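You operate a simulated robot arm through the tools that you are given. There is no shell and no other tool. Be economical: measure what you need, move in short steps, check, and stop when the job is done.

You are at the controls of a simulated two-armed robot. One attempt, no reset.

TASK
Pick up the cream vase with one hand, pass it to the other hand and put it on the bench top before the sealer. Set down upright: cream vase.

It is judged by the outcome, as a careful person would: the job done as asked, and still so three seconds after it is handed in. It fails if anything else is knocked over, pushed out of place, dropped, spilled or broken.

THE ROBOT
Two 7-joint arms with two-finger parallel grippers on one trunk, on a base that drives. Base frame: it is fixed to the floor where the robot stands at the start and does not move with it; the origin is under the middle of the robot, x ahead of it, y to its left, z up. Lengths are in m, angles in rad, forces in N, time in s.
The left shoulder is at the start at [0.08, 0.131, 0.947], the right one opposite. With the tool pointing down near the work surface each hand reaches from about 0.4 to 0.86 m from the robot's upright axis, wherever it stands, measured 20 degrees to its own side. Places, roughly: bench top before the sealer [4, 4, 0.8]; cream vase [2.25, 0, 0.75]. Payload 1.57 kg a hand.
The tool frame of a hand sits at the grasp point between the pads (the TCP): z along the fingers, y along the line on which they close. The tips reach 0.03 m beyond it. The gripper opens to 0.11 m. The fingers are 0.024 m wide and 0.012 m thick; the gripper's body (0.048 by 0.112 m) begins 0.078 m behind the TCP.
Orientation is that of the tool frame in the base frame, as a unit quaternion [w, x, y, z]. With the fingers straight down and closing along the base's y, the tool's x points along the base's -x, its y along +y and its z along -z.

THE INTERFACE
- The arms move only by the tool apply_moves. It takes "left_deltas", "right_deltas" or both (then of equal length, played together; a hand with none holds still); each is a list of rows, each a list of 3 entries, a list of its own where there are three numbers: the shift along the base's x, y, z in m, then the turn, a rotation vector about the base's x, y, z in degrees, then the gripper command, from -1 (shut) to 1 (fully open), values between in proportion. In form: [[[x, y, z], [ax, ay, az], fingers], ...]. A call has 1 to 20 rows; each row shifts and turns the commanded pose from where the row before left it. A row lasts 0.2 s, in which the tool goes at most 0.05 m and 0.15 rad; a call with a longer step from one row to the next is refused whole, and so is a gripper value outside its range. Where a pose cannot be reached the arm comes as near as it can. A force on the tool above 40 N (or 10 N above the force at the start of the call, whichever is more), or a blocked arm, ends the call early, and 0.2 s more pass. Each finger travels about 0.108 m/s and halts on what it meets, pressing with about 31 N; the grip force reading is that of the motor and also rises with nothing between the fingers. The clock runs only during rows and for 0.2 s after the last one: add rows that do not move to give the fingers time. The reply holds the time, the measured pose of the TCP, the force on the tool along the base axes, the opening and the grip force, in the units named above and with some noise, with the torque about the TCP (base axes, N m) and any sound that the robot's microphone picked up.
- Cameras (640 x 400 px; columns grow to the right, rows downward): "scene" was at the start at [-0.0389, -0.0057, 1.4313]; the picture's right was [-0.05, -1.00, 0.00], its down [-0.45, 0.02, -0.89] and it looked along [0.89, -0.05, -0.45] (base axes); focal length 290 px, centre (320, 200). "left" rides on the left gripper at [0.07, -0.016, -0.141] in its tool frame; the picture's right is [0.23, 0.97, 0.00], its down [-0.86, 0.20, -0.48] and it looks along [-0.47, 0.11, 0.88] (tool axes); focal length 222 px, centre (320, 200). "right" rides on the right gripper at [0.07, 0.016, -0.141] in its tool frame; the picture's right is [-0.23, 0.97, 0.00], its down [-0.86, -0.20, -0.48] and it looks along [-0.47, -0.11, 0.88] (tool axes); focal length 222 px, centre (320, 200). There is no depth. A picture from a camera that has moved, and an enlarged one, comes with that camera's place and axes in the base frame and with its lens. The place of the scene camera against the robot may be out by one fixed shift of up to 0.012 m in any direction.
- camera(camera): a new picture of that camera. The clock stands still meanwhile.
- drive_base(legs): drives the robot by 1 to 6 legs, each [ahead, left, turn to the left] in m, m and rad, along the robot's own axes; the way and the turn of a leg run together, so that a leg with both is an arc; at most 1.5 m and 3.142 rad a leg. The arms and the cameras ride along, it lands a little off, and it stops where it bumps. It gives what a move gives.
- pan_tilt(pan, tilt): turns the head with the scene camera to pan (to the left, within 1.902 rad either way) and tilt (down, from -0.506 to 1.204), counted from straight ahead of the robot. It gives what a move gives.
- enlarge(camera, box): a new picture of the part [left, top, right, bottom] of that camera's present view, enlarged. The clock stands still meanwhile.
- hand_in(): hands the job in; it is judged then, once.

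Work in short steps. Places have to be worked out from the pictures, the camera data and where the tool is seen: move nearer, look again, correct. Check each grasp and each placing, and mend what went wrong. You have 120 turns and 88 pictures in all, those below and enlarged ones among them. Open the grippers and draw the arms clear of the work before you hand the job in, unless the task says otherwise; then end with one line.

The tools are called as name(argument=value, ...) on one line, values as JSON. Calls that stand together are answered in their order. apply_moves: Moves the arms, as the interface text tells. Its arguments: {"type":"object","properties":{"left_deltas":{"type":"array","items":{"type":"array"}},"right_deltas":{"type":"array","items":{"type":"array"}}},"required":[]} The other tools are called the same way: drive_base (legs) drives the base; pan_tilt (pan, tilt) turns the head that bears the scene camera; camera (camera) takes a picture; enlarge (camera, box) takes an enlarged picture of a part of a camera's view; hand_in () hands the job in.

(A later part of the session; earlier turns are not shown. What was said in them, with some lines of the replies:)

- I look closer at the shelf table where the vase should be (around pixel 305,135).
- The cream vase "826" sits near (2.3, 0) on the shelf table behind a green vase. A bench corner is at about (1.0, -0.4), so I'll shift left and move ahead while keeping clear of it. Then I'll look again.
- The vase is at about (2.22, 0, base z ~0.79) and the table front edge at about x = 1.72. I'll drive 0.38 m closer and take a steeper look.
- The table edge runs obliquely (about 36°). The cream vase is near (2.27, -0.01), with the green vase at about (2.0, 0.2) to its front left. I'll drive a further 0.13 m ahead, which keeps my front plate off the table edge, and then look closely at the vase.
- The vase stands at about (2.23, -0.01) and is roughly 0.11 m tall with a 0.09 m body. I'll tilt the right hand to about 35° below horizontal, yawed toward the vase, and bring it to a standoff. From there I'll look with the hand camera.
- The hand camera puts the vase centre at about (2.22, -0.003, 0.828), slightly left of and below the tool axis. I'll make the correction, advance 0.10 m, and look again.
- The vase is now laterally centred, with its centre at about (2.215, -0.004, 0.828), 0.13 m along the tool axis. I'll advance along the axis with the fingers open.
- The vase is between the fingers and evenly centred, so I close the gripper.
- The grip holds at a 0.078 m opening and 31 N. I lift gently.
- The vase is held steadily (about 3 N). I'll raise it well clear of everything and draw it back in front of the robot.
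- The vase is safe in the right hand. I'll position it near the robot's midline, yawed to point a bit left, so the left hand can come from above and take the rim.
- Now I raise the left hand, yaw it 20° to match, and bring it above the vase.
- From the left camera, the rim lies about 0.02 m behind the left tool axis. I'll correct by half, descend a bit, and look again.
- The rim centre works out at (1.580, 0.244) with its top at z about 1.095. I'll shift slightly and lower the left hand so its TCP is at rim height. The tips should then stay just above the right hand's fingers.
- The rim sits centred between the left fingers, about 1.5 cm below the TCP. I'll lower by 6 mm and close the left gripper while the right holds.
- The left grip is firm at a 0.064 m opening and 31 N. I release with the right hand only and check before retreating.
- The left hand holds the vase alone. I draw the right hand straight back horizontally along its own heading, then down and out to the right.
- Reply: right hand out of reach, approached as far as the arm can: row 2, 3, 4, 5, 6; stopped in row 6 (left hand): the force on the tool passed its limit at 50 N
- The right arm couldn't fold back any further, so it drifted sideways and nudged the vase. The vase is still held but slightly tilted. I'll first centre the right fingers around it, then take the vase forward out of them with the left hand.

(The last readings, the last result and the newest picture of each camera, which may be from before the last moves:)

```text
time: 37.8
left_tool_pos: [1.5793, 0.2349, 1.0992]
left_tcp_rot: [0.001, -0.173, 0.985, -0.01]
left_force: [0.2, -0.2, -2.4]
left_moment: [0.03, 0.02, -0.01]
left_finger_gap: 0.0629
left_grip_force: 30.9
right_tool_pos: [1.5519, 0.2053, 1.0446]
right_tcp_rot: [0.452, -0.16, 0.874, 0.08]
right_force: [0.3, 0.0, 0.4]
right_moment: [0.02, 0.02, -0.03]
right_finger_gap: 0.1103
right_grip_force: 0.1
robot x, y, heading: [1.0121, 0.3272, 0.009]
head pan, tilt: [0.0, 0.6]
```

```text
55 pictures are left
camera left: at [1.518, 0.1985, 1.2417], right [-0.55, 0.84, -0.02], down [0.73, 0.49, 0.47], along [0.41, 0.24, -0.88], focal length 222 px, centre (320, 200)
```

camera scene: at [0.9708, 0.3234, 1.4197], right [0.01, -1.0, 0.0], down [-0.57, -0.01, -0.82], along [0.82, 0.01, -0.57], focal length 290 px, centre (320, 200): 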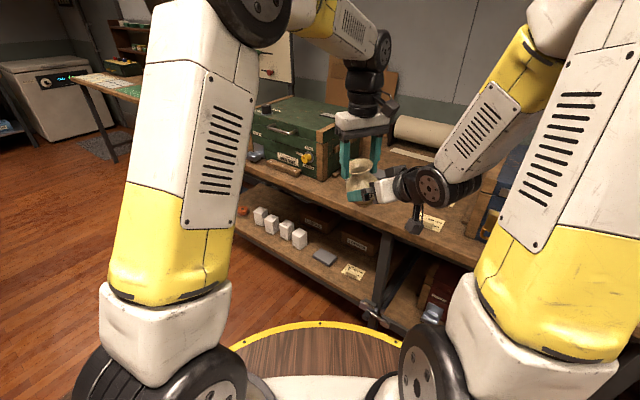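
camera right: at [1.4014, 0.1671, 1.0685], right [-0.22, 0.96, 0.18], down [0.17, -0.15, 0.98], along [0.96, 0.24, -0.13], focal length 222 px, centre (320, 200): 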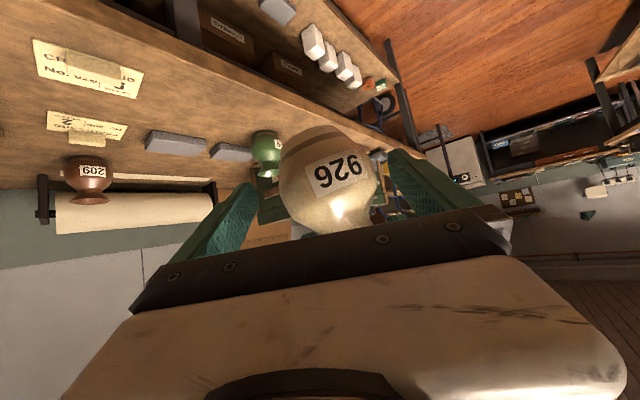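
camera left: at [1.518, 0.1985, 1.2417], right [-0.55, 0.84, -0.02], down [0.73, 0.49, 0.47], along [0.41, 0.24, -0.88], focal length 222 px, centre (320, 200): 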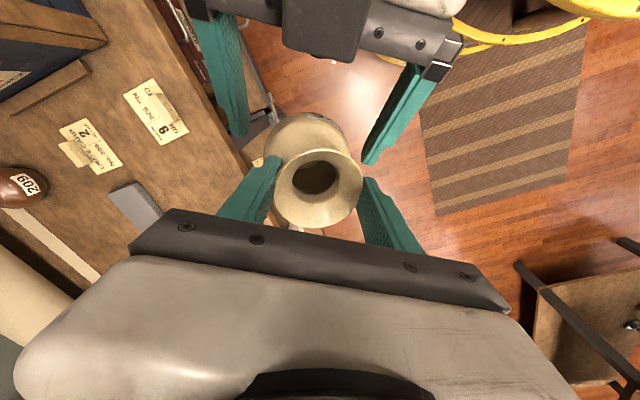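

The vase is now free between the right fingers. I move the left hand forward and away, then look at how much the vase has tilted.

apply_moves(left_deltas=[[[0.012, 0.006, 0.0], [0, 0, 0], -1], [[0.02, 0.01, 0.0], [0, 0, 0], -1], [[0.02, 0.01, 0.0], [0, 0, 0], -1], [[0.025, 0.012, 0.0], [0, 0, 0], -1], [[0.025, 0.012, 0.0], [0, 0, 0], -1], [[0.02, 0.012, 0.0], [0, 0, 0], -1], [[0, 0, 0], [0, 0, 0], -1]])

enlarge(camera="scene", box=[260, 70, 460, 220])

camera(camera="right")

camera(camera="left")

```text
time: 39.4
left_tool_pos: [1.7033, 0.2972, 1.0991]
left_tcp_rot: [0.001, -0.173, 0.985, -0.01]
left_force: [-0.2, -0.3, -2.6]
left_moment: [0.03, 0.02, 0.0]
left_finger_gap: 0.0631
left_grip_force: 30.8
right_tool_pos: [1.5525, 0.2052, 1.0438]
right_tcp_rot: [0.452, -0.16, 0.874, 0.08]
right_force: [-0.4, 0.2, -1.4]
right_moment: [0.03, -0.01, -0.01]
right_finger_gap: 0.11
right_grip_force: 0.1
robot x, y, heading: [1.0151, 0.3245, 0.011]
head pan, tilt: [0.0, 0.6]
```

```text
2.67 times, centred on (360, 145) of scene
camera zoom: at [0.9706, 0.3231, 1.4197], right [0.01, -1.0, 0.0], down [-0.57, 0.0, -0.82], along [0.82, 0.01, -0.57], focal length 773 px, centre (213, 347)
```

zoom: 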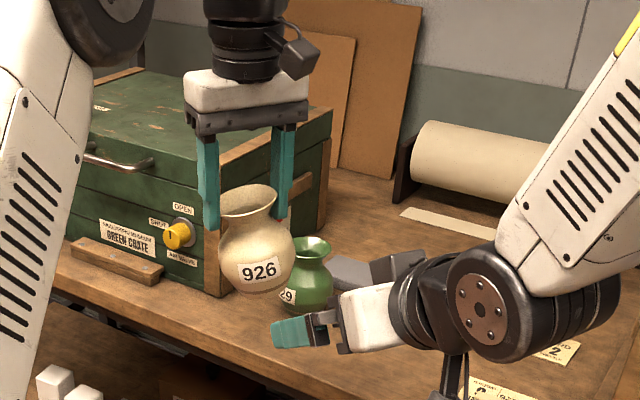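

```text
53 pictures are left
camera right: at [1.4014, 0.167, 1.0685], right [-0.22, 0.96, 0.18], down [0.17, -0.15, 0.98], along [0.96, 0.24, -0.13], focal length 222 px, centre (320, 200)
```

right: 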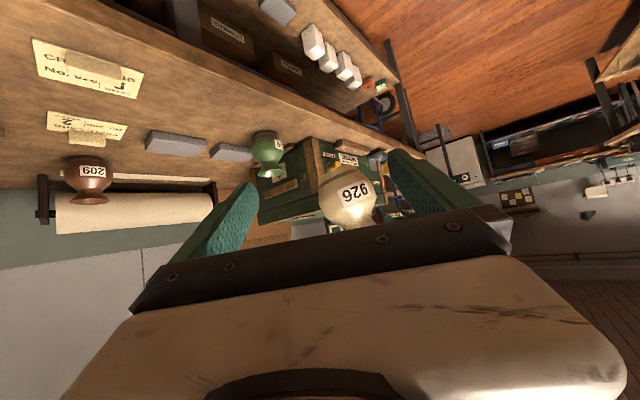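

```text
52 pictures are left
camera left: at [1.6402, 0.2607, 1.2411], right [-0.55, 0.84, -0.02], down [0.73, 0.49, 0.47], along [0.41, 0.24, -0.88], focal length 222 px, centre (320, 200)
```

left: 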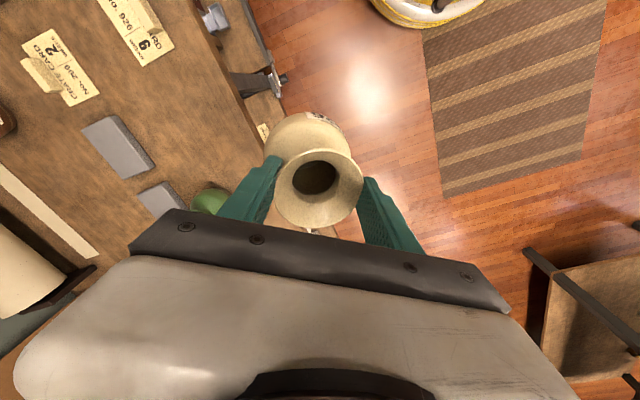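

The vase leans in the left grip. I take tighter views from two directions to measure the lean.

enlarge(camera="scene", box=[315, 115, 395, 185])

enlarge(camera="right", box=[300, 150, 400, 240])

```text
5.71 times, centred on (355, 150) of scene
camera zoom: at [0.9706, 0.3231, 1.4197], right [0.01, -1.0, 0.0], down [-0.57, 0.0, -0.82], along [0.82, 0.01, -0.57], focal length 1656 px, centre (120, 486)
```

zoom: 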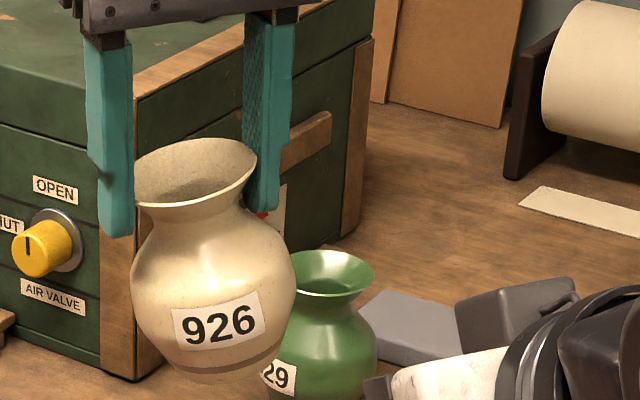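

```text
4.44 times, centred on (350, 195) of right
camera zoom: at [1.4014, 0.167, 1.0685], right [-0.22, 0.96, 0.18], down [0.17, -0.15, 0.98], along [0.96, 0.24, -0.13], focal length 987 px, centre (187, 222)
```

zoom: 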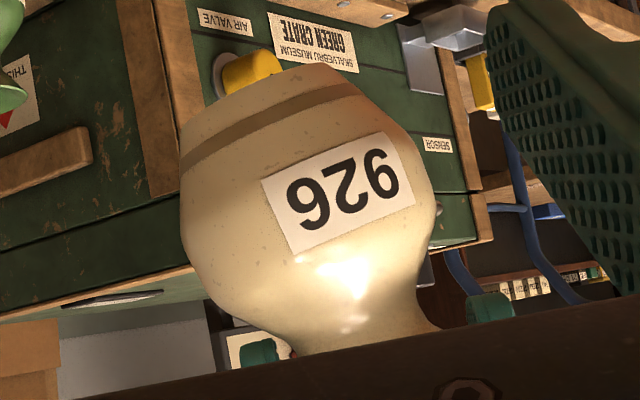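

Three views agree on a lean of about 12°, with the base toward -y, about an axis close to the x direction. I rotate the left hand +12° about that axis and clear the right hand off to the right.

apply_moves(left_deltas=[[[0, 0, 0], [3.9, 1, 0], -1], [[0, 0, 0], [3.9, 1, 0], -1], [[0, 0, 0], [3.9, 1, 0], -1], [[0, 0, 0], [0, 0, 0], -1], [[0, 0, 0], [0, 0, 0], -1], [[0, 0, 0], [0, 0, 0], -1]], right_deltas=[[[0, -0.03, 0], [0, 0, 0], 1], [[0, -0.035, 0], [0, 0, -6], 1], [[0, -0.035, 0], [0, 0, -6], 1], [[0, -0.035, 0], [0, 0, -6], 1], [[0, -0.035, 0], [0, 0, -6], 1], [[0, -0.035, 0], [0, 0, -6], 1]])

enlarge(camera="scene", box=[300, 100, 412, 170])

camera(camera="left")

```text
time: 40.8
left_tool_pos: [1.7021, 0.2973, 1.0985]
left_tcp_rot: [-0.007, -0.172, 0.98, 0.095]
left_force: [-0.3, -0.2, -3.0]
left_moment: [-0.04, -0.01, -0.01]
left_finger_gap: 0.0628
left_grip_force: 31.1
right_tool_pos: [1.5501, 0.0012, 1.043]
right_tcp_rot: [0.457, 0.073, 0.885, -0.04]
right_force: [0.5, -1.3, 0.5]
right_moment: [0.0, 0.02, 0.0]
right_finger_gap: 0.1099
right_grip_force: 0.1
robot x, y, heading: [1.0149, 0.3275, 0.008]
head pan, tilt: [0.0, 0.6]
```

```text
5.71 times, centred on (356, 135) of scene
camera zoom: at [0.9706, 0.3232, 1.4197], right [0.01, -1.0, 0.0], down [-0.57, 0.0, -0.82], along [0.82, 0.01, -0.57], focal length 1656 px, centre (114, 571)
```

zoom: 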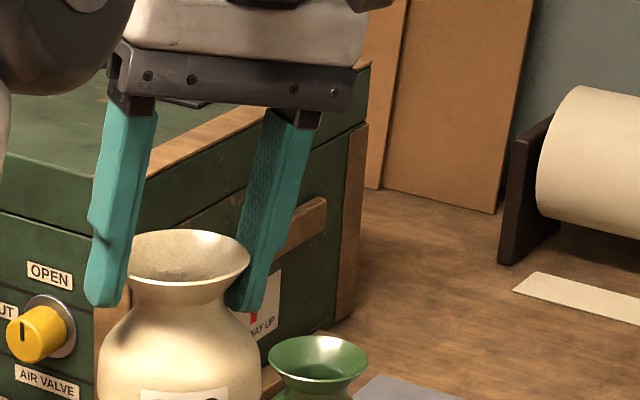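

```text
48 pictures are left
camera left: at [1.6472, 0.2324, 1.2342], right [-0.54, 0.82, 0.18], down [0.76, 0.39, 0.52], along [0.36, 0.42, -0.83], focal length 222 px, centre (320, 200)
```

left: 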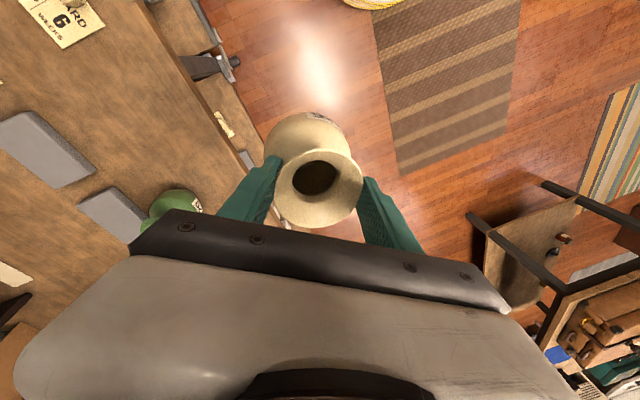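

The rim now looks level. I check the whole vase once more.

enlarge(camera="scene", box=[306, 130, 386, 180])

```text
8.00 times, centred on (346, 155) of scene
camera zoom: at [0.9706, 0.3232, 1.4197], right [0.01, -1.0, 0.0], down [-0.57, 0.0, -0.82], along [0.82, 0.01, -0.57], focal length 2319 px, centre (112, 560)
```

zoom: 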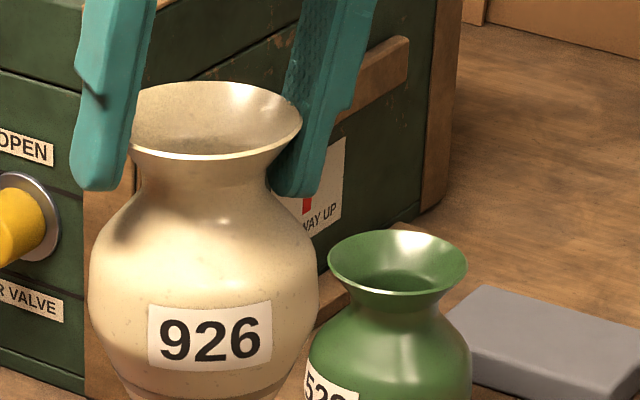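

The vase is upright within a few degrees. I pull the left hand in closer, raise it a little, then turn the base to face along the aisle toward the sealer bench and look.

apply_moves(left_deltas=[[[-0.02, 0.02, 0.01], [0, 0, 0], -1], [[-0.025, 0.025, 0.01], [0, 0, 0], -1], [[-0.025, 0.025, 0.01], [0, 0, 0], -1], [[-0.025, 0.025, 0.01], [0, 0, 0], -1], [[-0.025, 0.025, 0], [0, 0, 0], -1], [[-0.02, 0.025, 0], [0, 0, 0], -1], [[-0.02, 0.025, 0], [0, 0, 0], -1], [[0, 0, 0], [0, 0, 0], -1]])

drive_base(legs=[[-0.05, 0, 0], [0, 0, 0.47], [0, 0, 0.46]])

pan_tilt(pan=0.0, tilt=0.4)

camera(camera="scene")

```text
time: 42.6
left_tool_pos: [1.5421, 0.467, 1.139]
left_tcp_rot: [-0.007, -0.172, 0.98, 0.095]
left_force: [-0.4, 0.0, -2.0]
left_moment: [-0.01, -0.03, 0.01]
left_finger_gap: 0.063
left_grip_force: 31.2
right_tool_pos: [1.5491, 0.0021, 1.0431]
right_tcp_rot: [0.457, 0.072, 0.885, -0.04]
right_force: [0.3, 0.1, -0.1]
right_moment: [-0.03, 0.01, 0.0]
right_finger_gap: 0.11
right_grip_force: 0.0
robot x, y, heading: [1.0148, 0.3276, 0.014]
head pan, tilt: [0.0, 0.6]
```

```text
time: 46.2
left_tool_pos: [1.1659, 0.8344, 1.1383]
left_tcp_rot: [-0.049, -0.593, 0.799, 0.082]
left_force: [0.4, 0.2, -2.3]
left_moment: [-0.02, 0.03, 0.0]
left_finger_gap: 0.0629
left_grip_force: 31.0
right_tool_pos: [1.5448, 0.5606, 1.0436]
right_tcp_rot: [0.427, -0.331, 0.825, 0.168]
right_force: [0.9, -0.5, 0.1]
right_moment: [0.03, 0.0, 0.02]
right_finger_gap: 0.11
right_grip_force: 0.0
robot x, y, heading: [0.9623, 0.3213, 0.934]
head pan, tilt: [0.0, 0.6]
```

```text
time: 46.9
left_tool_pos: [1.1652, 0.8344, 1.1387]
left_tcp_rot: [-0.049, -0.592, 0.8, 0.082]
left_force: [0.5, -0.2, -1.8]
left_moment: [0.01, 0.06, -0.02]
left_finger_gap: 0.0627
left_grip_force: 31.4
right_tool_pos: [1.5436, 0.561, 1.0427]
right_tcp_rot: [0.427, -0.331, 0.824, 0.169]
right_force: [-0.9, 0.0, 0.7]
right_moment: [0.03, 0.0, 0.04]
right_finger_gap: 0.1101
right_grip_force: 0.0
robot x, y, heading: [0.9638, 0.3259, 0.939]
head pan, tilt: [0.0, 0.4]
```

```text
46 pictures are left
camera scene: at [0.9443, 0.2853, 1.4379], right [0.81, -0.59, 0.0], down [-0.23, -0.31, -0.92], along [0.55, 0.74, -0.39], focal length 290 px, centre (320, 200)
```

scene: 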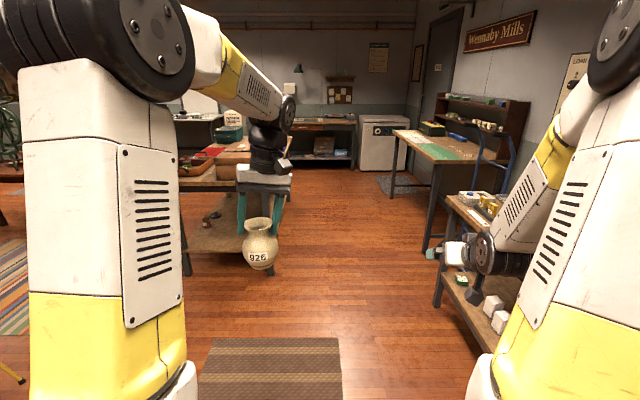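

I can see down the aisle; the target bench is around pixel (330,125). I enlarge it to identify the sealer.

enlarge(camera="scene", box=[270, 60, 430, 180])

```text
3.33 times, centred on (350, 120) of scene
camera zoom: at [0.9443, 0.2853, 1.4379], right [0.81, -0.59, 0.0], down [-0.23, -0.31, -0.92], along [0.55, 0.74, -0.39], focal length 966 px, centre (220, 467)
```

zoom: 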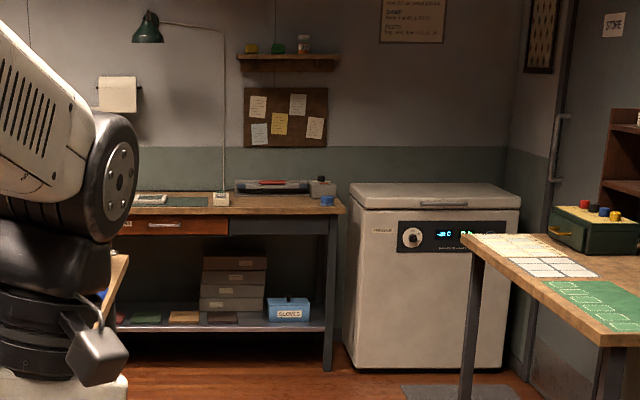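

The sealer is the grey bar on the far bench, straight down the aisle, with the bench front edge about 4.5 m ahead. The aisle is clear, so I drive two legs, drifting slightly right, and look again.

drive_base(legs=[[1.4, -0.2, 0], [1.3, -0.15, 0]])

camera(camera="scene")

```text
time: 60.0
left_tool_pos: [3.0552, 2.7709, 1.139]
left_tcp_rot: [-0.048, -0.586, 0.805, 0.083]
left_force: [0.2, -0.5, -2.1]
left_moment: [0.01, -0.02, -0.03]
left_finger_gap: 0.0629
left_grip_force: 31.1
right_tool_pos: [3.4277, 2.4927, 1.0427]
right_tcp_rot: [0.429, -0.324, 0.827, 0.165]
right_force: [-1.0, 0.2, 0.1]
right_moment: [-0.04, 0.0, 0.04]
right_finger_gap: 0.1101
right_grip_force: 0.1
robot x, y, heading: [2.8428, 2.2637, 0.925]
head pan, tilt: [0.0, 0.4]
```

```text
44 pictures are left
camera scene: at [2.8238, 2.2263, 1.438], right [0.8, -0.6, 0.0], down [-0.24, -0.31, -0.92], along [0.56, 0.73, -0.39], focal length 290 px, centre (320, 200)
```

scene: 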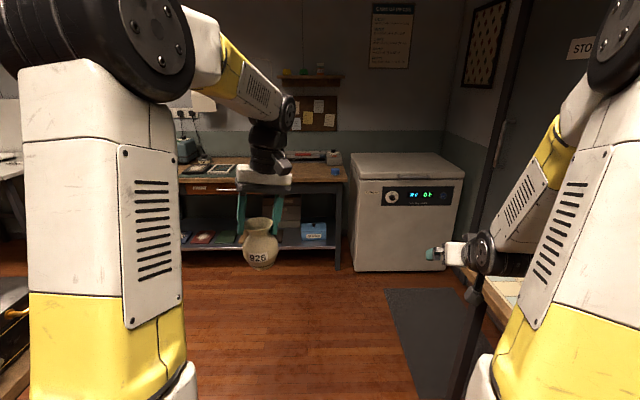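

The bench front runs at a slight angle (normal at about 1.13 rad), with its right front corner at about (4.09, 3.58). I'll drive 1.1 m further, turn left 0.2 rad to square up, and look down at the top.

drive_base(legs=[[1.1, 0, 0], [0, 0, 0.2]])

pan_tilt(pan=0.0, tilt=0.6)

camera(camera="scene")

camera(camera="left")

```text
time: 66.4
left_tool_pos: [3.6052, 3.6705, 1.1397]
left_tcp_rot: [-0.056, -0.665, 0.741, 0.077]
left_force: [-0.2, 0.2, -2.8]
left_moment: [-0.01, 0.01, 0.02]
left_finger_gap: 0.0628
left_grip_force: 31.1
right_tool_pos: [4.0265, 3.472, 1.044]
right_tcp_rot: [0.409, -0.407, 0.79, 0.208]
right_force: [0.2, 0.0, 0.0]
right_moment: [-0.01, 0.01, -0.02]
right_finger_gap: 0.11
right_grip_force: 0.0
robot x, y, heading: [3.5027, 3.131, 1.123]
head pan, tilt: [0.0, 0.4]
```

```text
time: 67.1
left_tool_pos: [3.6057, 3.6708, 1.1396]
left_tcp_rot: [-0.056, -0.665, 0.741, 0.078]
left_force: [0.4, 0.5, -2.0]
left_moment: [-0.01, 0.01, -0.01]
left_finger_gap: 0.063
left_grip_force: 30.7
right_tool_pos: [4.0275, 3.4722, 1.0437]
right_tcp_rot: [0.41, -0.407, 0.789, 0.208]
right_force: [0.8, 0.2, 0.0]
right_moment: [0.02, -0.01, -0.03]
right_finger_gap: 0.1099
right_grip_force: 0.1
robot x, y, heading: [3.4994, 3.1322, 1.123]
head pan, tilt: [0.0, 0.6]
```

```text
43 pictures are left
camera scene: at [3.4872, 3.0846, 1.4198], right [0.9, -0.43, 0.0], down [-0.24, -0.51, -0.83], along [0.36, 0.74, -0.56], focal length 290 px, centre (320, 200)
```

scene: 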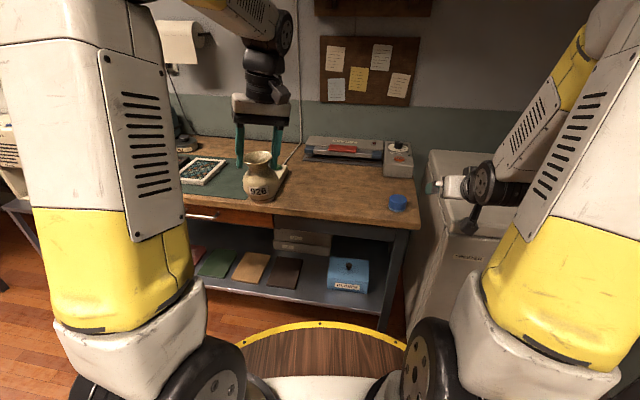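

```text
42 pictures are left
camera left: at [3.6382, 3.5939, 1.2742], right [-0.98, -0.12, 0.18], down [-0.01, 0.85, 0.52], along [-0.22, 0.51, -0.83], focal length 222 px, centre (320, 200)
```

left: 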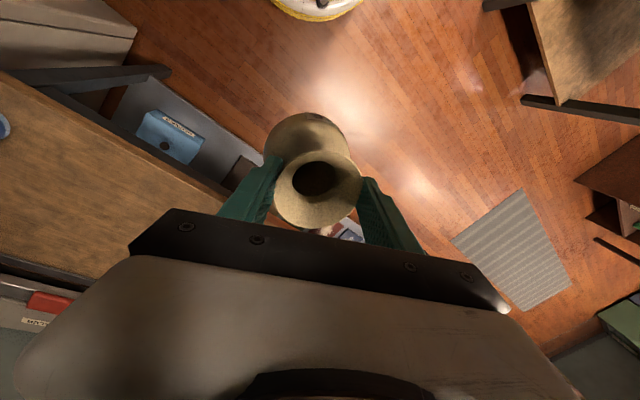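

The spot in front of the sealer is clear, around (4.03, 3.97). I drive 0.25 m ahead and 0.28 m right so that it falls within the left hand's downward reach.

drive_base(legs=[[0, -0.28, 0], [0.25, 0, 0]])

camera(camera="scene")

```text
time: 70.5
left_tool_pos: [3.9663, 3.7748, 1.1393]
left_tcp_rot: [-0.056, -0.666, 0.74, 0.077]
left_force: [0.3, -0.5, -2.7]
left_moment: [0.01, -0.04, 0.01]
left_finger_gap: 0.0627
left_grip_force: 30.9
right_tool_pos: [4.3872, 3.5766, 1.0435]
right_tcp_rot: [0.409, -0.408, 0.789, 0.209]
right_force: [0.0, 0.3, 0.2]
right_moment: [0.04, -0.01, 0.0]
right_finger_gap: 0.1098
right_grip_force: 0.0
robot x, y, heading: [3.8636, 3.2349, 1.12]
head pan, tilt: [0.0, 0.6]
```

```text
41 pictures are left
camera scene: at [3.8497, 3.1885, 1.4197], right [0.9, -0.43, 0.0], down [-0.24, -0.51, -0.82], along [0.36, 0.74, -0.57], focal length 290 px, centre (320, 200)
```

scene: 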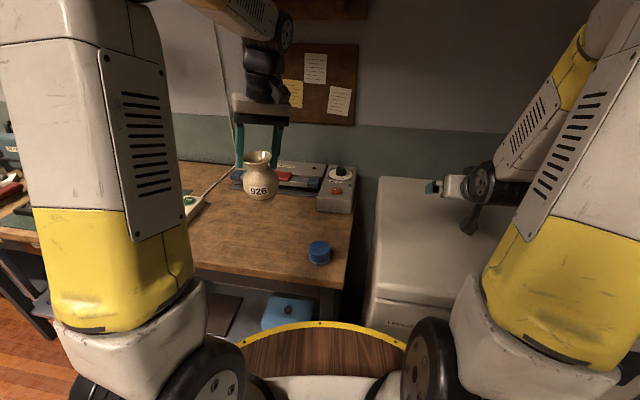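

The target is about (4.0, 3.96), between the sealer and the bench front. I'll move the vase over it, lower it part of the way, and check its position and uprightness.

apply_moves(left_deltas=[[[0.007, 0.037, 0], [0, 0, 0], -1], [[0.007, 0.037, 0], [0, 0, 0], -1], [[0.007, 0.037, -0.01], [0, 0, 0], -1], [[0.007, 0.037, -0.02], [0, 0, 0], -1], [[0.007, 0.037, -0.03], [0, 0, 0], -1], [[0, 0, -0.03], [0, 0, 0], -1], [[0, 0, -0.03], [0, 0, 0], -1], [[0, 0, 0], [0, 0, 0], -1]])

enlarge(camera="scene", box=[210, 110, 340, 230])

camera(camera="left")

```text
time: 72.3
left_tool_pos: [4.0034, 3.9593, 1.0188]
left_tcp_rot: [-0.057, -0.666, 0.74, 0.077]
left_force: [-0.1, -0.3, -1.5]
left_moment: [-0.02, -0.01, 0.05]
left_finger_gap: 0.0625
left_grip_force: 30.9
right_tool_pos: [4.3888, 3.5774, 1.0425]
right_tcp_rot: [0.409, -0.408, 0.789, 0.21]
right_force: [0.4, 0.3, 0.0]
right_moment: [0.01, 0.02, 0.02]
right_finger_gap: 0.11
right_grip_force: 0.0
robot x, y, heading: [3.8632, 3.237, 1.118]
head pan, tilt: [0.0, 0.6]
```

```text
3.33 times, centred on (275, 170) of scene
camera zoom: at [3.8498, 3.1887, 1.4197], right [0.9, -0.43, 0.0], down [-0.24, -0.51, -0.82], along [0.35, 0.74, -0.57], focal length 966 px, centre (470, 300)
```

zoom: 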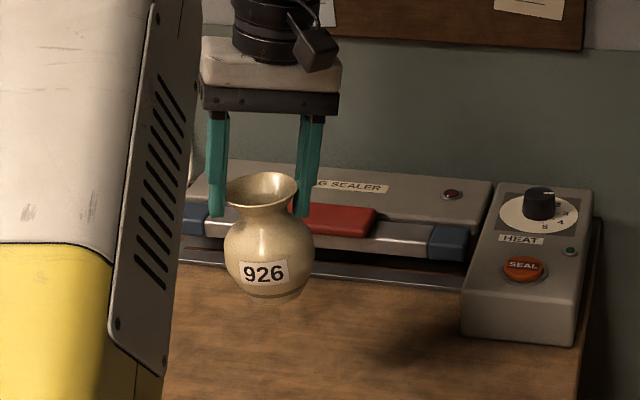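

```text
39 pictures are left
camera left: at [4.0353, 3.8832, 1.1539], right [-0.98, -0.13, 0.18], down [-0.01, 0.85, 0.52], along [-0.22, 0.51, -0.83], focal length 222 px, centre (320, 200)
```

left: 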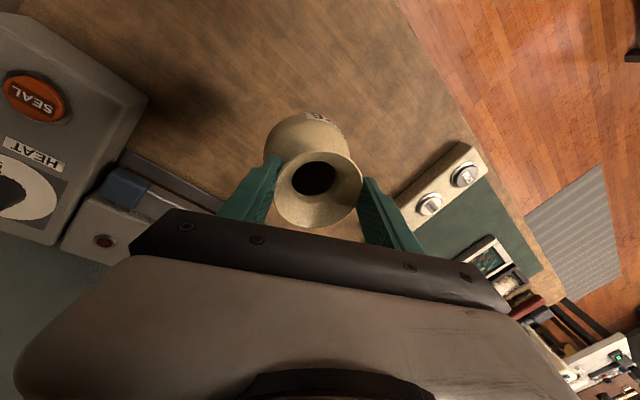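

The vase looks upright and is above the clear area in front of the sealer. I lower it most of the remaining way.

apply_moves(left_deltas=[[[0, 0, -0.02], [0, 0, 0], -1], [[0, 0, -0.02], [0, 0, 0], -1], [[0, 0, -0.015], [0, 0, 0], -1], [[0, 0, -0.01], [0, 0, 0], -1], [[0, 0, 0], [0, 0, 0], -1]])

enlarge(camera="scene", box=[210, 130, 340, 250])

camera(camera="right")

```text
time: 73.5
left_tool_pos: [4.0025, 3.9598, 0.9551]
left_tcp_rot: [-0.056, -0.666, 0.74, 0.078]
left_force: [0.2, 0.0, -3.3]
left_moment: [0.01, 0.03, -0.05]
left_finger_gap: 0.0625
left_grip_force: 30.7
right_tool_pos: [4.3888, 3.5778, 1.0428]
right_tcp_rot: [0.409, -0.408, 0.789, 0.209]
right_force: [0.1, -0.4, -0.9]
right_moment: [0.01, 0.02, 0.04]
right_finger_gap: 0.11
right_grip_force: 0.0
robot x, y, heading: [3.8595, 3.2355, 1.124]
head pan, tilt: [0.0, 0.6]
```

```text
3.33 times, centred on (275, 190) of scene
camera zoom: at [3.8498, 3.1887, 1.4197], right [0.9, -0.43, 0.0], down [-0.24, -0.51, -0.82], along [0.35, 0.74, -0.57], focal length 966 px, centre (470, 233)
```

zoom: 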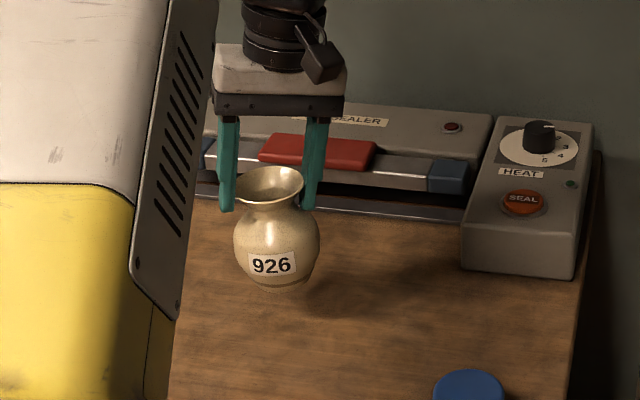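

```text
37 pictures are left
camera right: at [4.2851, 3.4613, 1.0676], right [-0.72, 0.67, 0.18], down [0.22, -0.03, 0.98], along [0.66, 0.74, -0.13], focal length 222 px, centre (320, 200)
```

right: 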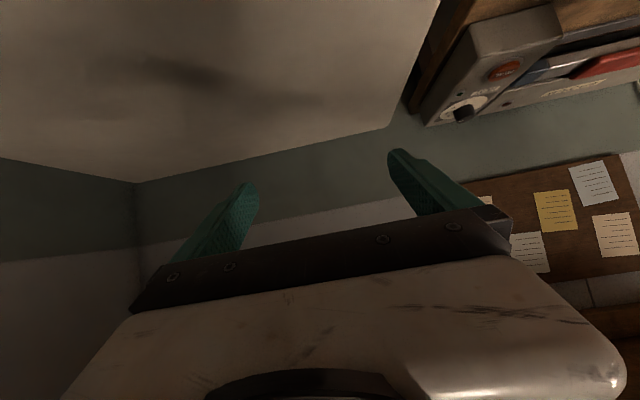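

Still hanging clear. I go on down in small steps, watching the force.

apply_moves(left_deltas=[[[0, 0, -0.008], [0, 0, 0], -1], [[0, 0, -0.006], [0, 0, 0], -1], [[0, 0, -0.004], [0, 0, 0], -1], [[0, 0, 0], [0, 0, 0], -1]])

enlarge(camera="scene", box=[240, 160, 320, 235])

```text
time: 74.5
left_tool_pos: [4.0022, 3.9603, 0.9355]
left_tcp_rot: [-0.056, -0.666, 0.74, 0.077]
left_force: [-0.2, -0.3, -1.8]
left_moment: [0.01, 0.0, 0.04]
left_finger_gap: 0.0625
left_grip_force: 31.1
right_tool_pos: [4.3887, 3.5779, 1.0433]
right_tcp_rot: [0.408, -0.409, 0.789, 0.209]
right_force: [-0.4, 0.3, 0.3]
right_moment: [0.01, 0.01, 0.0]
right_finger_gap: 0.11
right_grip_force: 0.1
robot x, y, heading: [3.8622, 3.2331, 1.126]
head pan, tilt: [0.0, 0.6]
```

```text
5.33 times, centred on (280, 198) of scene
camera zoom: at [3.8498, 3.1887, 1.4197], right [0.9, -0.43, 0.0], down [-0.24, -0.51, -0.82], along [0.35, 0.74, -0.57], focal length 1546 px, centre (533, 213)
```

zoom: 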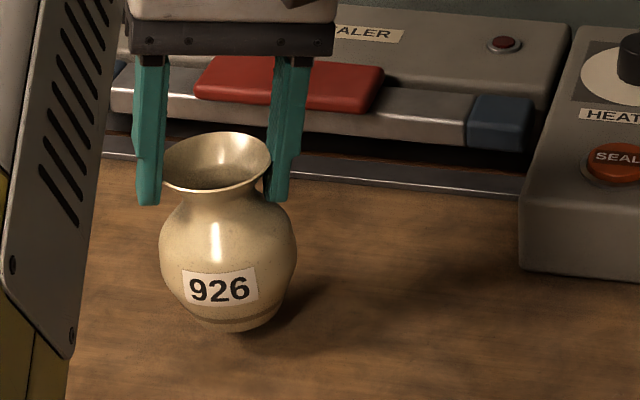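

The vase is upright and almost at the surface. I continue in 3 mm steps.

apply_moves(left_deltas=[[[0, 0, -0.003], [0, 0, 0], -1], [[0, 0, -0.003], [0, 0, 0], -1], [[0, 0, -0.003], [0, 0, 0], -1], [[0, 0, 0], [0, 0, 0], -1]])

```text
time: 75.5
left_tool_pos: [4.0022, 3.9596, 0.9268]
left_tcp_rot: [-0.057, -0.666, 0.74, 0.077]
left_force: [0.9, -0.1, -2.5]
left_moment: [0.04, 0.01, -0.01]
left_finger_gap: 0.063
left_grip_force: 30.8
right_tool_pos: [4.389, 3.5776, 1.0435]
right_tcp_rot: [0.41, -0.407, 0.789, 0.209]
right_force: [0.5, -0.6, 0.5]
right_moment: [0.03, -0.03, 0.02]
right_finger_gap: 0.1099
right_grip_force: 0.1
robot x, y, heading: [3.8613, 3.2338, 1.127]
head pan, tilt: [0.0, 0.6]
```

No contact yet; I continue.

apply_moves(left_deltas=[[[0, 0, -0.003], [0, 0, 0], -1], [[0, 0, -0.002], [0, 0, 0], -1], [[0, 0, -0.002], [0, 0, 0], -1], [[0, 0, 0], [0, 0, 0], -1]])

enlarge(camera="scene", box=[240, 160, 320, 235])

```text
time: 76.5
left_tool_pos: [4.0011, 3.9599, 0.9198]
left_tcp_rot: [-0.057, -0.665, 0.741, 0.077]
left_force: [-0.2, -0.7, -3.1]
left_moment: [-0.02, 0.01, -0.03]
left_finger_gap: 0.0627
left_grip_force: 30.7
right_tool_pos: [4.3882, 3.5775, 1.0438]
right_tcp_rot: [0.408, -0.408, 0.789, 0.209]
right_force: [0.3, 0.2, -0.4]
right_moment: [-0.01, -0.01, -0.05]
right_finger_gap: 0.1101
right_grip_force: 0.1
robot x, y, heading: [3.8628, 3.2363, 1.127]
head pan, tilt: [0.0, 0.6]
```

```text
5.33 times, centred on (280, 198) of scene
camera zoom: at [3.8498, 3.1887, 1.4197], right [0.9, -0.43, 0.0], down [-0.24, -0.51, -0.82], along [0.35, 0.74, -0.57], focal length 1546 px, centre (533, 213)
```

zoom: 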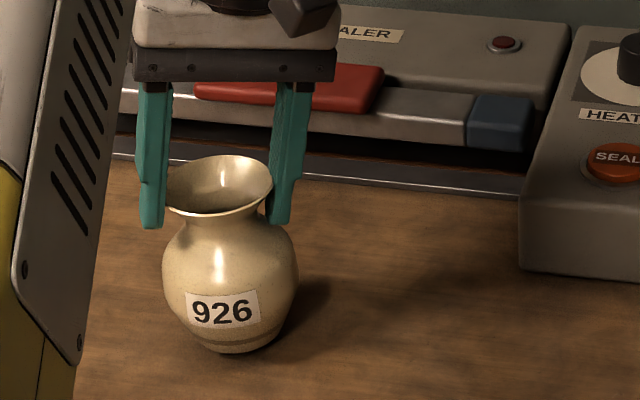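

Base and shadow are almost meeting. I continue gently.

apply_moves(left_deltas=[[[0, 0, -0.002], [0, 0, 0], -1], [[0, 0, -0.002], [0, 0, 0], -1], [[0, 0, -0.002], [0, 0, 0], -1], [[0, 0, 0], [0, 0, 0], -1]])

```text
time: 77.5
left_tool_pos: [4.0011, 3.9602, 0.9139]
left_tcp_rot: [-0.056, -0.665, 0.741, 0.076]
left_force: [1.5, 0.2, -2.4]
left_moment: [0.02, -0.01, 0.0]
left_finger_gap: 0.0626
left_grip_force: 31.1
right_tool_pos: [4.3887, 3.5779, 1.0421]
right_tcp_rot: [0.409, -0.408, 0.789, 0.208]
right_force: [1.2, 0.5, 0.5]
right_moment: [0.02, 0.03, -0.02]
right_finger_gap: 0.1101
right_grip_force: 0.0
robot x, y, heading: [3.8635, 3.2334, 1.129]
head pan, tilt: [0.0, 0.6]
```

Still the full weight on the hand; I lower further.

apply_moves(left_deltas=[[[0, 0, -0.002], [0, 0, 0], -1], [[0, 0, -0.002], [0, 0, 0], -1], [[0, 0, -0.002], [0, 0, 0], -1], [[0, 0, 0], [0, 0, 0], -1]])

enlarge(camera="scene", box=[240, 160, 320, 235])

```text
time: 78.5
left_tool_pos: [4.0023, 3.9595, 0.9104]
left_tcp_rot: [-0.054, -0.666, 0.74, 0.077]
left_force: [1.6, -6.7, 32.1]
left_moment: [0.07, 0.12, 0.05]
left_finger_gap: 0.0629
left_grip_force: 31.5
right_tool_pos: [4.3894, 3.5768, 1.0441]
right_tcp_rot: [0.411, -0.407, 0.789, 0.209]
right_force: [0.1, 0.1, 0.2]
right_moment: [-0.04, 0.02, -0.02]
right_finger_gap: 0.1098
right_grip_force: 0.1
robot x, y, heading: [3.8599, 3.2362, 1.124]
head pan, tilt: [0.0, 0.6]
```

```text
5.33 times, centred on (280, 198) of scene
camera zoom: at [3.8496, 3.1871, 1.4197], right [0.9, -0.43, 0.0], down [-0.24, -0.51, -0.83], along [0.36, 0.75, -0.56], focal length 1546 px, centre (533, 213)
```

zoom: 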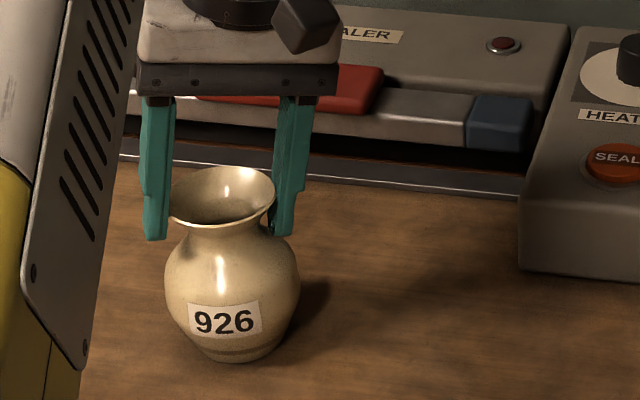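

The vase is firmly on the bench (32 N). I ease up 2.5 mm to unload, then check before opening.

apply_moves(left_deltas=[[[0, 0, 0.0025], [0, 0, 0], -1], [[0, 0, 0], [0, 0, 0], -1]])

```text
time: 79.1
left_tool_pos: [4.0015, 3.9595, 0.9103]
left_tcp_rot: [-0.055, -0.665, 0.74, 0.076]
left_force: [6.0, 2.3, 15.2]
left_moment: [0.8, -0.48, -0.2]
left_finger_gap: 0.0628
left_grip_force: 30.9
right_tool_pos: [4.3895, 3.5775, 1.0434]
right_tcp_rot: [0.409, -0.408, 0.789, 0.21]
right_force: [-0.2, 0.5, 0.4]
right_moment: [0.0, 0.01, 0.02]
right_finger_gap: 0.1099
right_grip_force: 0.0
robot x, y, heading: [3.8626, 3.2388, 1.129]
head pan, tilt: [0.0, 0.6]
```

apply_moves(left_deltas=[[[0, 0, 0.001], [0, 0, 0], -1], [[0, 0, 0], [0, 0, 0], -1]])

```text
time: 79.7
left_tool_pos: [4.0011, 3.9592, 0.9119]
left_tcp_rot: [-0.057, -0.666, 0.74, 0.077]
left_force: [3.8, 2.2, 7.8]
left_moment: [0.49, -0.26, -0.07]
left_finger_gap: 0.0629
left_grip_force: 31.4
right_tool_pos: [4.3879, 3.5773, 1.043]
right_tcp_rot: [0.409, -0.409, 0.789, 0.209]
right_force: [0.5, -0.1, 1.1]
right_moment: [0.01, 0.02, 0.0]
right_finger_gap: 0.1099
right_grip_force: 0.1
robot x, y, heading: [3.8584, 3.237, 1.127]
head pan, tilt: [0.0, 0.6]
```

The load is light now (about 8 N). I open the left fingers gradually and look.

apply_moves(left_deltas=[[[0, 0, 0], [0, 0, 0], 0.25], [[0, 0, 0], [0, 0, 0], 0.4], [[0, 0, 0], [0, 0, 0], 0.6], [[0, 0, 0], [0, 0, 0], 1], [[0, 0, 0], [0, 0, 0], 1]])

enlarge(camera="scene", box=[240, 160, 320, 235])

camera(camera="left")

```text
time: 80.9
left_tool_pos: [4.0019, 3.9598, 0.9106]
left_tcp_rot: [-0.056, -0.666, 0.74, 0.077]
left_force: [0.1, 0.1, 0.3]
left_moment: [0.01, -0.02, -0.01]
left_finger_gap: 0.11
left_grip_force: 0.1
right_tool_pos: [4.3891, 3.5774, 1.0438]
right_tcp_rot: [0.41, -0.407, 0.789, 0.208]
right_force: [-0.7, -0.1, -0.2]
right_moment: [0.02, 0.03, 0.01]
right_finger_gap: 0.1101
right_grip_force: 0.1
robot x, y, heading: [3.8606, 3.2349, 1.125]
head pan, tilt: [0.0, 0.6]
```

```text
5.33 times, centred on (280, 198) of scene
camera zoom: at [3.8498, 3.1886, 1.4197], right [0.9, -0.43, 0.0], down [-0.24, -0.51, -0.82], along [0.36, 0.74, -0.57], focal length 1546 px, centre (533, 213)
```

zoom: 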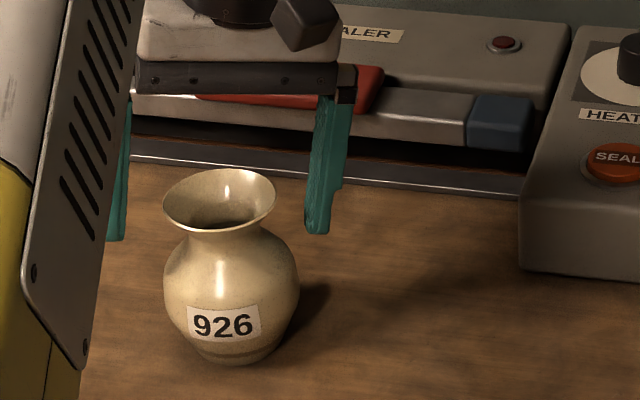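

```text
32 pictures are left
camera left: at [4.0348, 3.8832, 1.0467], right [-0.98, -0.13, 0.18], down [-0.01, 0.85, 0.52], along [-0.22, 0.51, -0.83], focal length 222 px, centre (320, 200)
```

left: 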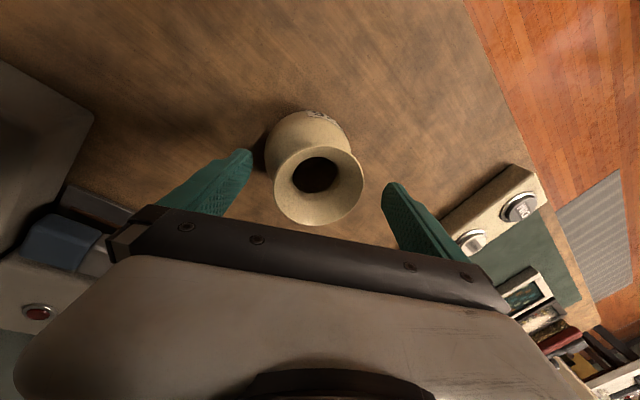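

The vase stands upright, released, with clearance on both sides. I withdraw the left hand straight back along its axis, then back toward the robot.

apply_moves(left_deltas=[[[0.0028, -0.0006, 0.0147], [0, 0, 0], 1], [[0.0056, -0.0012, 0.0295], [0, 0, 0], 1], [[0.0056, -0.0012, 0.0295], [0, 0, 0], 1], [[0.0056, -0.0012, 0.0295], [0, 0, 0], 1], [[0.0056, -0.0012, 0.0295], [0, 0, 0], 1], [[0.0056, -0.0012, 0.0295], [0, 0, 0], 1], [[0, 0, 0.03], [0, 0, 0], 1], [[-0.01, -0.035, 0.02], [0, 0, 0], 1], [[-0.015, -0.035, 0], [0, 0, 0], 1], [[-0.015, -0.035, 0], [0, 0, 0], 1], [[-0.015, -0.035, 0], [0, 0, 0], 1], [[-0.015, -0.03, 0], [0, 0, 0], 1]])

drive_base(legs=[[-0.25, 0, 0]])

camera(camera="scene")

```text
time: 83.5
left_tool_pos: [3.9619, 3.7826, 1.1225]
left_tcp_rot: [-0.056, -0.665, 0.74, 0.077]
left_force: [-0.1, 0.3, -0.5]
left_moment: [-0.03, 0.03, 0.03]
left_finger_gap: 0.1101
left_grip_force: 0.0
right_tool_pos: [4.389, 3.578, 1.0429]
right_tcp_rot: [0.41, -0.407, 0.789, 0.209]
right_force: [-1.0, 0.7, -1.1]
right_moment: [-0.01, -0.01, 0.0]
right_finger_gap: 0.1101
right_grip_force: 0.0
robot x, y, heading: [3.8569, 3.2358, 1.129]
head pan, tilt: [0.0, 0.6]
```

```text
time: 85.3
left_tool_pos: [3.8554, 3.559, 1.1232]
left_tcp_rot: [-0.057, -0.665, 0.741, 0.078]
left_force: [0.3, -0.2, 0.6]
left_moment: [-0.04, -0.01, 0.02]
left_finger_gap: 0.1101
left_grip_force: 0.1
right_tool_pos: [4.2817, 3.3512, 1.0436]
right_tcp_rot: [0.409, -0.407, 0.79, 0.208]
right_force: [-0.1, 0.4, 0.3]
right_moment: [0.02, 0.0, 0.0]
right_finger_gap: 0.1099
right_grip_force: 0.1
robot x, y, heading: [3.7555, 3.0075, 1.121]
head pan, tilt: [0.0, 0.6]
```

```text
31 pictures are left
camera scene: at [3.7421, 2.9634, 1.4197], right [0.9, -0.43, 0.0], down [-0.24, -0.51, -0.82], along [0.36, 0.74, -0.57], focal length 290 px, centre (320, 200)
```

scene: 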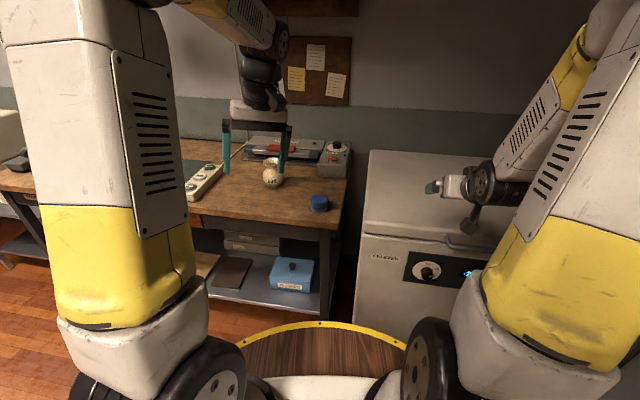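

Both arms are clear. One last close look at the vase.

enlarge(camera="scene", box=[210, 120, 350, 220])

```text
4.00 times, centred on (280, 170) of scene
camera zoom: at [3.7421, 2.9634, 1.4197], right [0.9, -0.43, 0.0], down [-0.24, -0.51, -0.82], along [0.36, 0.74, -0.57], focal length 1159 px, centre (480, 320)
```

zoom: 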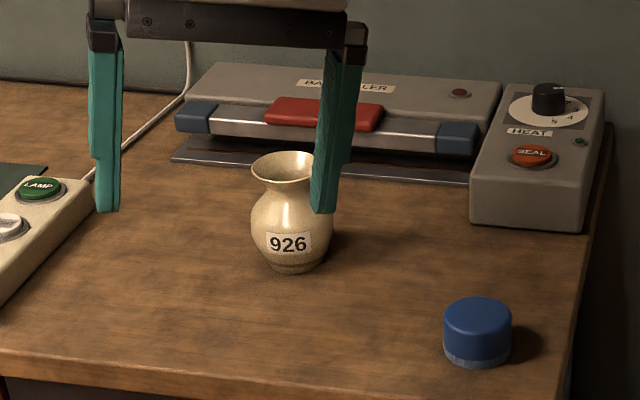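

The vase stands upright in front of the bag sealer, nothing else has been disturbed, and the grippers are open and clear. I hand in.

hand_in()

```text
The job is handed in.
```

The cream vase went from the right hand to the left and now stands upright on the bench top in front of the sealer; the job is handed in.
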